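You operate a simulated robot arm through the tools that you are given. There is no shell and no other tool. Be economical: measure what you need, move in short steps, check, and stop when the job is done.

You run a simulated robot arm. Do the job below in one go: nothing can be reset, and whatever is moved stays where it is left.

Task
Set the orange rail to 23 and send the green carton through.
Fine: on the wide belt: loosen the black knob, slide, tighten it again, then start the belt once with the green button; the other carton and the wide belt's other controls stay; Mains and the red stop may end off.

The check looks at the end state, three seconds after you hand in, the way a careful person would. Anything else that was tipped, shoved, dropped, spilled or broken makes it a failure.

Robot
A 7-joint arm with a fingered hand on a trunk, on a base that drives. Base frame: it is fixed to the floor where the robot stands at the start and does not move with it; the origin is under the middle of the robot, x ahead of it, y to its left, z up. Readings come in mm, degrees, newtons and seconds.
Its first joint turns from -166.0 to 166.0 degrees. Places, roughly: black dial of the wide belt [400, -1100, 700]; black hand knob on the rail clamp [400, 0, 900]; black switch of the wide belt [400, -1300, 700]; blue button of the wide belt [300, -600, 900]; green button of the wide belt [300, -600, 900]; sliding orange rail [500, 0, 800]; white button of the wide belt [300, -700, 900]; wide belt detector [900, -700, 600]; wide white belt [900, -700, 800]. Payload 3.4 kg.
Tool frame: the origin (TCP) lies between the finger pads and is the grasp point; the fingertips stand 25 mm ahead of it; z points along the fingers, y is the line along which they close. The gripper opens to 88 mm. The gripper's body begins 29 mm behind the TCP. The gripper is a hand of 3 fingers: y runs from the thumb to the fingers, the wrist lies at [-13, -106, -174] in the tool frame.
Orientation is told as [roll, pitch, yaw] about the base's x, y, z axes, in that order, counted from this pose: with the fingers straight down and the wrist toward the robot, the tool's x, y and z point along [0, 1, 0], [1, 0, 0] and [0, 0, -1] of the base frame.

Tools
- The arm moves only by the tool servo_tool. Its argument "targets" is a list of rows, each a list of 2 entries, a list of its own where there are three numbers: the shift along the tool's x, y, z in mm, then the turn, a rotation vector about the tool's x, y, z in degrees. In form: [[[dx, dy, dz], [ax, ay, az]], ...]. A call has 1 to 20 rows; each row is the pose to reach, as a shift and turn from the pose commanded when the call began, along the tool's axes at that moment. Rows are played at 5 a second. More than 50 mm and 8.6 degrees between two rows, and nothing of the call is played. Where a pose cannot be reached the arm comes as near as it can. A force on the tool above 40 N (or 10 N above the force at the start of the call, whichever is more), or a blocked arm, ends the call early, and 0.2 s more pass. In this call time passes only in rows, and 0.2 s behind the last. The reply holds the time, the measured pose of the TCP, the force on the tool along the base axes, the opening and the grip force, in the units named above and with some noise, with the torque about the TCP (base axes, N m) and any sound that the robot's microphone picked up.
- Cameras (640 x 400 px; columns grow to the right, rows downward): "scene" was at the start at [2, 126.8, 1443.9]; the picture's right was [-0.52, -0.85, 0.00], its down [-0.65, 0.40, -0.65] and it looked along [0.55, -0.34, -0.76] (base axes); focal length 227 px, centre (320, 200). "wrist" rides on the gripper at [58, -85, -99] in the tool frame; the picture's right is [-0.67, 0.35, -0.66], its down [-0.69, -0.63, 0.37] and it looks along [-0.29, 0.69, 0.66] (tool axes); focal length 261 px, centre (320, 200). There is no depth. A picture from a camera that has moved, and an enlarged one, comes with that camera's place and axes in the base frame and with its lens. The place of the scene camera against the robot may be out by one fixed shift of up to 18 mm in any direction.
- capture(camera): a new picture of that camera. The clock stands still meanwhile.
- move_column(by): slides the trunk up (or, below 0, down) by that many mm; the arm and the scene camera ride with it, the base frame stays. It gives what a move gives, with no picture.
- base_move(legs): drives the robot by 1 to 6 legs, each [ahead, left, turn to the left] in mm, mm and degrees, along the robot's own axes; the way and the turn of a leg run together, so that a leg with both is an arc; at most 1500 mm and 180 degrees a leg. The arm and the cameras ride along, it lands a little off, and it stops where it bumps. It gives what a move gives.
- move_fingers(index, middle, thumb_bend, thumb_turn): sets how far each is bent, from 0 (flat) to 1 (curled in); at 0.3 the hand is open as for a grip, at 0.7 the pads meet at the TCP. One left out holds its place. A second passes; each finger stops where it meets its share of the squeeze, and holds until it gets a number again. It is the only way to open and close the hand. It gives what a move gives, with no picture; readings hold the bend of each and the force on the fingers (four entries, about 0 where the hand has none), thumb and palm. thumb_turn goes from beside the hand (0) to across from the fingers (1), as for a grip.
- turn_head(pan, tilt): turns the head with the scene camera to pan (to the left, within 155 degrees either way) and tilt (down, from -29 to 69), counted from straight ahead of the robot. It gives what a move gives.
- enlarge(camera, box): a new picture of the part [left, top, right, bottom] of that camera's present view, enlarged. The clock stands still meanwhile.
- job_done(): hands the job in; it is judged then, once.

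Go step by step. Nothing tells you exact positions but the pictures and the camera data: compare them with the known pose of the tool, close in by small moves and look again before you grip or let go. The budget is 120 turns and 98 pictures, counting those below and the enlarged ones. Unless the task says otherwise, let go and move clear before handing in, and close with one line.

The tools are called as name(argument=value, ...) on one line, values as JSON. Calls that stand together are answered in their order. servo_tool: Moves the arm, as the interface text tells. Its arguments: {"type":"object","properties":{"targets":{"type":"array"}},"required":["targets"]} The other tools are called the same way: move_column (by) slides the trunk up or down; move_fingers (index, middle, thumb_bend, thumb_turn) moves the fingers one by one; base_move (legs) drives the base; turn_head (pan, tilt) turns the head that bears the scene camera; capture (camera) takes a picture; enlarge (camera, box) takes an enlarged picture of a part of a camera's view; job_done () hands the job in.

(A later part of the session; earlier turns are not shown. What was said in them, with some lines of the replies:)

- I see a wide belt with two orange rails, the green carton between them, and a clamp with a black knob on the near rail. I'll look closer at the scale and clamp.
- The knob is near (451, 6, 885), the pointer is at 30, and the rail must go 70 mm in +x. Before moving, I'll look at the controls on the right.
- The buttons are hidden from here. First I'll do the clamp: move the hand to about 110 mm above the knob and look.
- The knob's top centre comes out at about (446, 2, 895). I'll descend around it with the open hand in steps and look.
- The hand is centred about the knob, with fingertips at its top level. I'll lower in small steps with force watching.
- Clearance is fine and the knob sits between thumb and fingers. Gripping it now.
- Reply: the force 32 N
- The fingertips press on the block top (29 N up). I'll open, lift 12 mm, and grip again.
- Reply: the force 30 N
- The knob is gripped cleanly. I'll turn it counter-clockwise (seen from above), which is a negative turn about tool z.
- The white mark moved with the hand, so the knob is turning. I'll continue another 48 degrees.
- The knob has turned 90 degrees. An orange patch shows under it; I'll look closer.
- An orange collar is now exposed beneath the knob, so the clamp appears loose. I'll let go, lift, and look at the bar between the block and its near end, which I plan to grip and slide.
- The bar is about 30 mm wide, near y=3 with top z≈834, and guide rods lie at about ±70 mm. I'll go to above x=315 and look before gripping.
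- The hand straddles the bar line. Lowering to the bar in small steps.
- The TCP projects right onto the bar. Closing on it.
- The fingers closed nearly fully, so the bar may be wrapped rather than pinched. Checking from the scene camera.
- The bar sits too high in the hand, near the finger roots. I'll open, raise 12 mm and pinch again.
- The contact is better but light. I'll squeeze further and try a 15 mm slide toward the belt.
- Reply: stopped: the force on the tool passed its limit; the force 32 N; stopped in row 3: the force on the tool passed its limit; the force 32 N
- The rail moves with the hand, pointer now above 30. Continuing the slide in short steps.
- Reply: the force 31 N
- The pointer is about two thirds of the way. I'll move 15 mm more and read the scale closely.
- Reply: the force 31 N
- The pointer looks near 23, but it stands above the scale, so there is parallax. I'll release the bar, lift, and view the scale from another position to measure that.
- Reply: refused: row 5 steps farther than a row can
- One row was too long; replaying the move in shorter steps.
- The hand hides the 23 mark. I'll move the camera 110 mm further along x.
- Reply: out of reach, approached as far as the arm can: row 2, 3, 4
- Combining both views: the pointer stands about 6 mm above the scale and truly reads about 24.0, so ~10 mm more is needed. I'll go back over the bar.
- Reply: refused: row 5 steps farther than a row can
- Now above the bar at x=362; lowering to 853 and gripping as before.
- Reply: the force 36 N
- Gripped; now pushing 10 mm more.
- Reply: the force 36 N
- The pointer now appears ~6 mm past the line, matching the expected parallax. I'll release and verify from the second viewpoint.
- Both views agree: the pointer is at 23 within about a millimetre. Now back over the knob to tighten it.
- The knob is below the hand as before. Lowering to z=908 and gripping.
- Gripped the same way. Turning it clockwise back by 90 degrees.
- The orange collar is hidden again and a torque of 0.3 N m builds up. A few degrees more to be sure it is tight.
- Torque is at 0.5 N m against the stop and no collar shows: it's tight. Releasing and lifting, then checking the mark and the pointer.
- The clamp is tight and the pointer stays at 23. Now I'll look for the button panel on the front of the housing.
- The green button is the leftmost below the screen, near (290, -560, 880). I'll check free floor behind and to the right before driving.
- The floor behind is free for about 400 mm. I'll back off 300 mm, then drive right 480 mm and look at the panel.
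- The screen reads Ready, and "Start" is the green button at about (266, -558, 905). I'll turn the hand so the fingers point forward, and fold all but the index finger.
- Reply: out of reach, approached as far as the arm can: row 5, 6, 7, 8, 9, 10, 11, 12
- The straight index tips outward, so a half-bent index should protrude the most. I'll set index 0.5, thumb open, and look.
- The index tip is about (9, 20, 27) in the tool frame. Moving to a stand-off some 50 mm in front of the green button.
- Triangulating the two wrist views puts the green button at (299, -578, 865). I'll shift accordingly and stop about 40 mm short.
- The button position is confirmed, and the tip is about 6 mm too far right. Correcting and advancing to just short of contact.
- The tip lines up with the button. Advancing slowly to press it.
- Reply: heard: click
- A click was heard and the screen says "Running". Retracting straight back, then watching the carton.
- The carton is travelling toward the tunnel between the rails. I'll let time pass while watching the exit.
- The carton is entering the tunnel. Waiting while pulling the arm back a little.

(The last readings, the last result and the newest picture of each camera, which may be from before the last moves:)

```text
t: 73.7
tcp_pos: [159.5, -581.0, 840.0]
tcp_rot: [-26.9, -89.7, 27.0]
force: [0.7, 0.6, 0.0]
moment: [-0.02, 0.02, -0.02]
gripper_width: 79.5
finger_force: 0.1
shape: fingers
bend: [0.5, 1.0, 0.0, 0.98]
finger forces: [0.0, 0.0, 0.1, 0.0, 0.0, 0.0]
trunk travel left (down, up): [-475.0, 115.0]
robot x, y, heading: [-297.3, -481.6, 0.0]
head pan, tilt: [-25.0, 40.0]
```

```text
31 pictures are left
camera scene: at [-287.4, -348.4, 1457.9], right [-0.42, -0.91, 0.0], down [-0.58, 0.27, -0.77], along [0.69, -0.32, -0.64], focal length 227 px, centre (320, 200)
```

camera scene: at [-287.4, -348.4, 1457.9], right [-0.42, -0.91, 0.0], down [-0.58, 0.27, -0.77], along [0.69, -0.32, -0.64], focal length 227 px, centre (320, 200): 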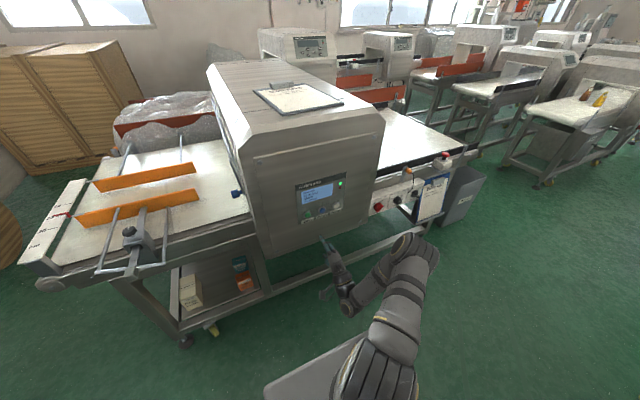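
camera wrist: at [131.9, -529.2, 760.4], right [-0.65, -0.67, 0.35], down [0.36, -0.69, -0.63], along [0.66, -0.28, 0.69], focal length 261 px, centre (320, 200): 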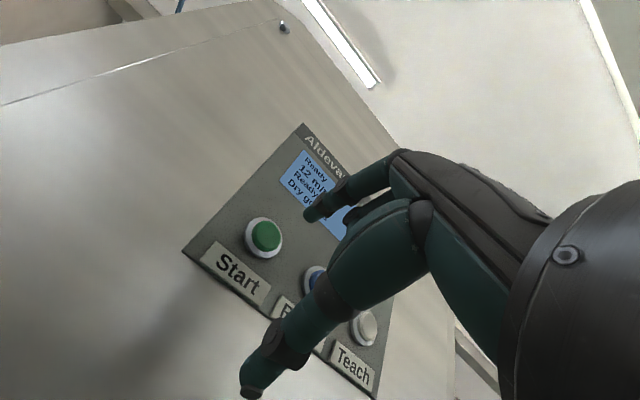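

servo_tool(targets=[[[0, 0, 0], [0, 0, 0]], [[0, 0, 0], [0, 0, 0]], [[0, 0, 0], [0, 0, 0]], [[0, 0, 0], [0, 0, 0]]])

enlarge(camera="scene", box=[280, 90, 500, 230])

```text
t: 74.7
tcp_pos: [159.0, -582.2, 839.8]
tcp_rot: [-26.7, -89.8, 26.8]
force: [0.3, 0.7, 0.3]
moment: [0.0, 0.01, 0.0]
gripper_width: 79.1
finger_force: 0.0
shape: fingers
bend: [0.5, 1.0, 0.0, 0.98]
finger forces: [0.1, 0.0, 0.0, 0.0, 0.1, 0.1]
trunk travel left (down, up): [-475.0, 115.0]
robot x, y, heading: [-299.0, -478.1, -0.1]
head pan, tilt: [-25.0, 40.0]
```

```text
2.86 times, centred on (390, 160) of scene
camera zoom: at [-287.4, -348.4, 1457.9], right [-0.42, -0.91, 0.0], down [-0.58, 0.27, -0.77], along [0.69, -0.32, -0.64], focal length 649 px, centre (120, 314)
```

zoom: 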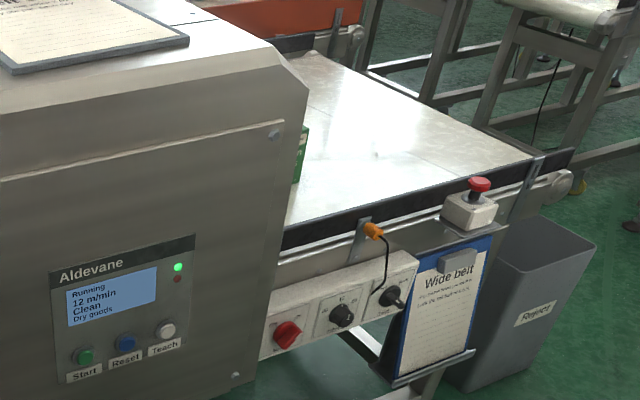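

The carton is coming out and the screen says "Clean"; a photo-eye sits near the exit. I'll wait a bit more and check.

servo_tool(targets=[[[0, 0, 0], [0, 0, 0]], [[0, 0, 0], [0, 0, 0]], [[0, 0, 0], [0, 0, 0]], [[0, 0, 0], [0, 0, 0]], [[0, 0, 0], [0, 0, 0]], [[0, 0, 0], [0, 0, 0]]])

enlarge(camera="scene", box=[280, 90, 500, 230])

```text
t: 76.1
tcp_pos: [160.5, -581.7, 840.2]
tcp_rot: [-26.8, -89.8, 26.9]
force: [0.1, -0.6, -0.1]
moment: [-0.01, -0.03, 0.01]
gripper_width: 79.1
finger_force: 0.0
shape: fingers
bend: [0.5, 1.0, 0.0, 0.98]
finger forces: [0.0, 0.1, 0.0, 0.0, 0.0, 0.0]
trunk travel left (down, up): [-475.0, 115.0]
robot x, y, heading: [-298.5, -478.6, 0.1]
head pan, tilt: [-25.0, 40.0]
```

```text
2.86 times, centred on (390, 160) of scene
camera zoom: at [-287.4, -348.4, 1457.9], right [-0.42, -0.91, 0.0], down [-0.58, 0.27, -0.77], along [0.69, -0.32, -0.64], focal length 649 px, centre (120, 314)
```

zoom: 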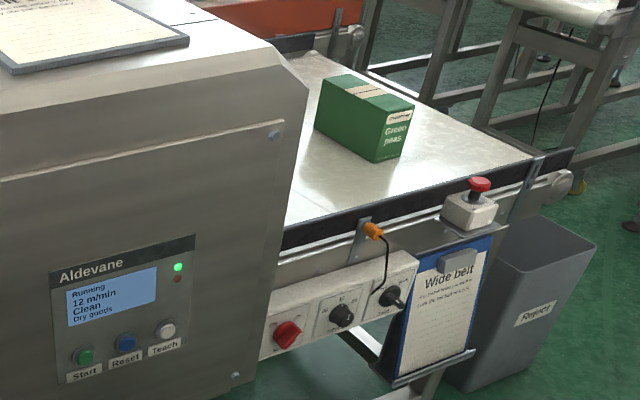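

servo_tool(targets=[[[0, 0, 0], [0, 0, 0]]])

enlarge(camera="scene", box=[280, 90, 500, 230])

```text
t: 76.5
tcp_pos: [159.2, -582.0, 840.3]
tcp_rot: [-26.8, -89.8, 26.8]
force: [0.0, -1.0, 0.7]
moment: [-0.01, 0.04, 0.01]
gripper_width: 79.6
finger_force: 0.1
shape: fingers
bend: [0.5, 1.0, 0.0, 0.98]
finger forces: [0.0, 0.0, 0.0, 0.0, 0.0, 0.0]
trunk travel left (down, up): [-475.0, 115.0]
robot x, y, heading: [-299.4, -479.3, 0.2]
head pan, tilt: [-25.0, 40.0]
```

```text
2.86 times, centred on (390, 160) of scene
camera zoom: at [-287.4, -348.4, 1457.9], right [-0.42, -0.91, 0.0], down [-0.58, 0.27, -0.77], along [0.69, -0.32, -0.64], focal length 649 px, centre (120, 314)
```

zoom: 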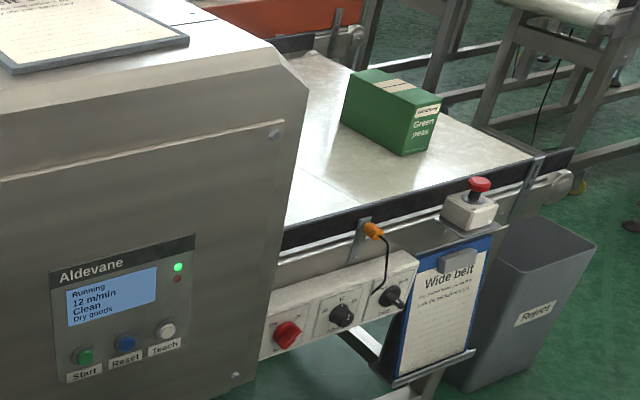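

servo_tool(targets=[[[0, 0, 0], [0, 0, 0]], [[0, 0, 0], [0, 0, 0]], [[0, 0, 0], [0, 0, 0]]])

enlarge(camera="scene", box=[280, 90, 500, 230])

```text
t: 77.3
tcp_pos: [159.6, -582.0, 840.1]
tcp_rot: [-26.7, -89.8, 26.8]
force: [0.6, -0.3, 0.0]
moment: [0.03, 0.01, -0.02]
gripper_width: 79.2
finger_force: 0.2
shape: fingers
bend: [0.5, 1.0, 0.0, 0.98]
finger forces: [0.0, 0.0, 0.1, 0.0, 0.0, 0.1]
trunk travel left (down, up): [-475.0, 115.0]
robot x, y, heading: [-300.7, -477.5, -0.1]
head pan, tilt: [-25.0, 40.0]
```

```text
2.86 times, centred on (390, 160) of scene
camera zoom: at [-287.4, -348.4, 1457.9], right [-0.42, -0.91, 0.0], down [-0.58, 0.27, -0.77], along [0.69, -0.32, -0.64], focal length 649 px, centre (120, 314)
```

zoom: 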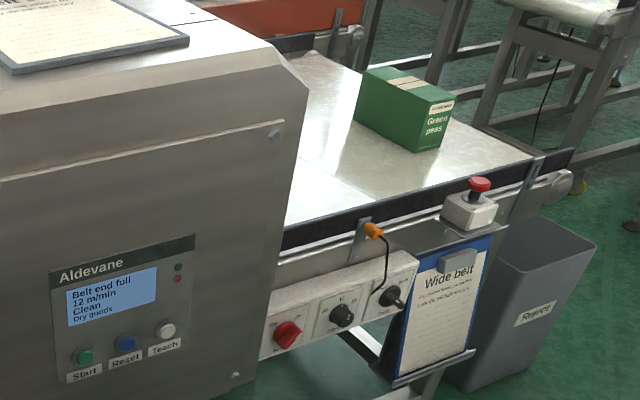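

The belt stopped by itself: "Belt end full", the carton upright at the belt's end. One last look at the rail and clamp.

enlarge(camera="scene", box=[20, 150, 220, 290])

enlarge(camera="scene", box=[25, 170, 125, 270])

```text
2.86 times, centred on (120, 220) of scene
camera zoom: at [-287.4, -348.4, 1457.9], right [-0.42, -0.91, 0.0], down [-0.58, 0.27, -0.77], along [0.69, -0.32, -0.64], focal length 649 px, centre (891, 143)
```

zoom: 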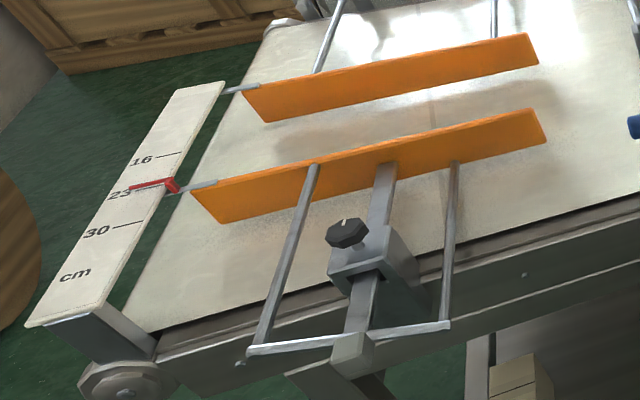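

```text
4.00 times, centred on (75, 220) of scene
camera zoom: at [-287.4, -348.4, 1457.9], right [-0.42, -0.91, 0.0], down [-0.58, 0.27, -0.77], along [0.69, -0.32, -0.64], focal length 908 px, centre (1300, 120)
```

zoom: 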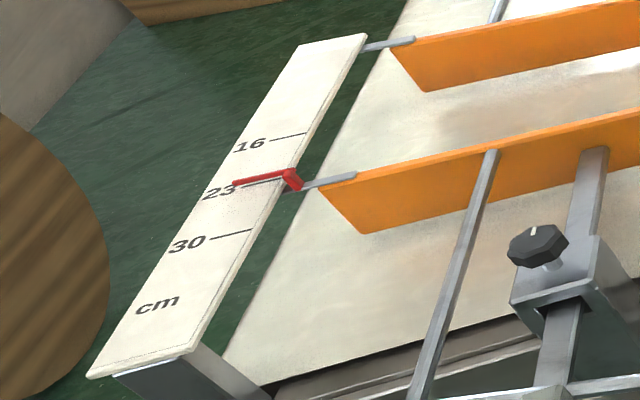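

The pointer is at 23, the clamp is tight with no collar showing, and the carton has gone through. The hand is clear, so I'm handing in.

job_done()

```text
The job is handed in.
```

The orange rail is set to 23 (to within about a millimetre) with its clamp tightened. The green carton went through the detector, read "Clean", and stands upright at the end of the stopped belt.
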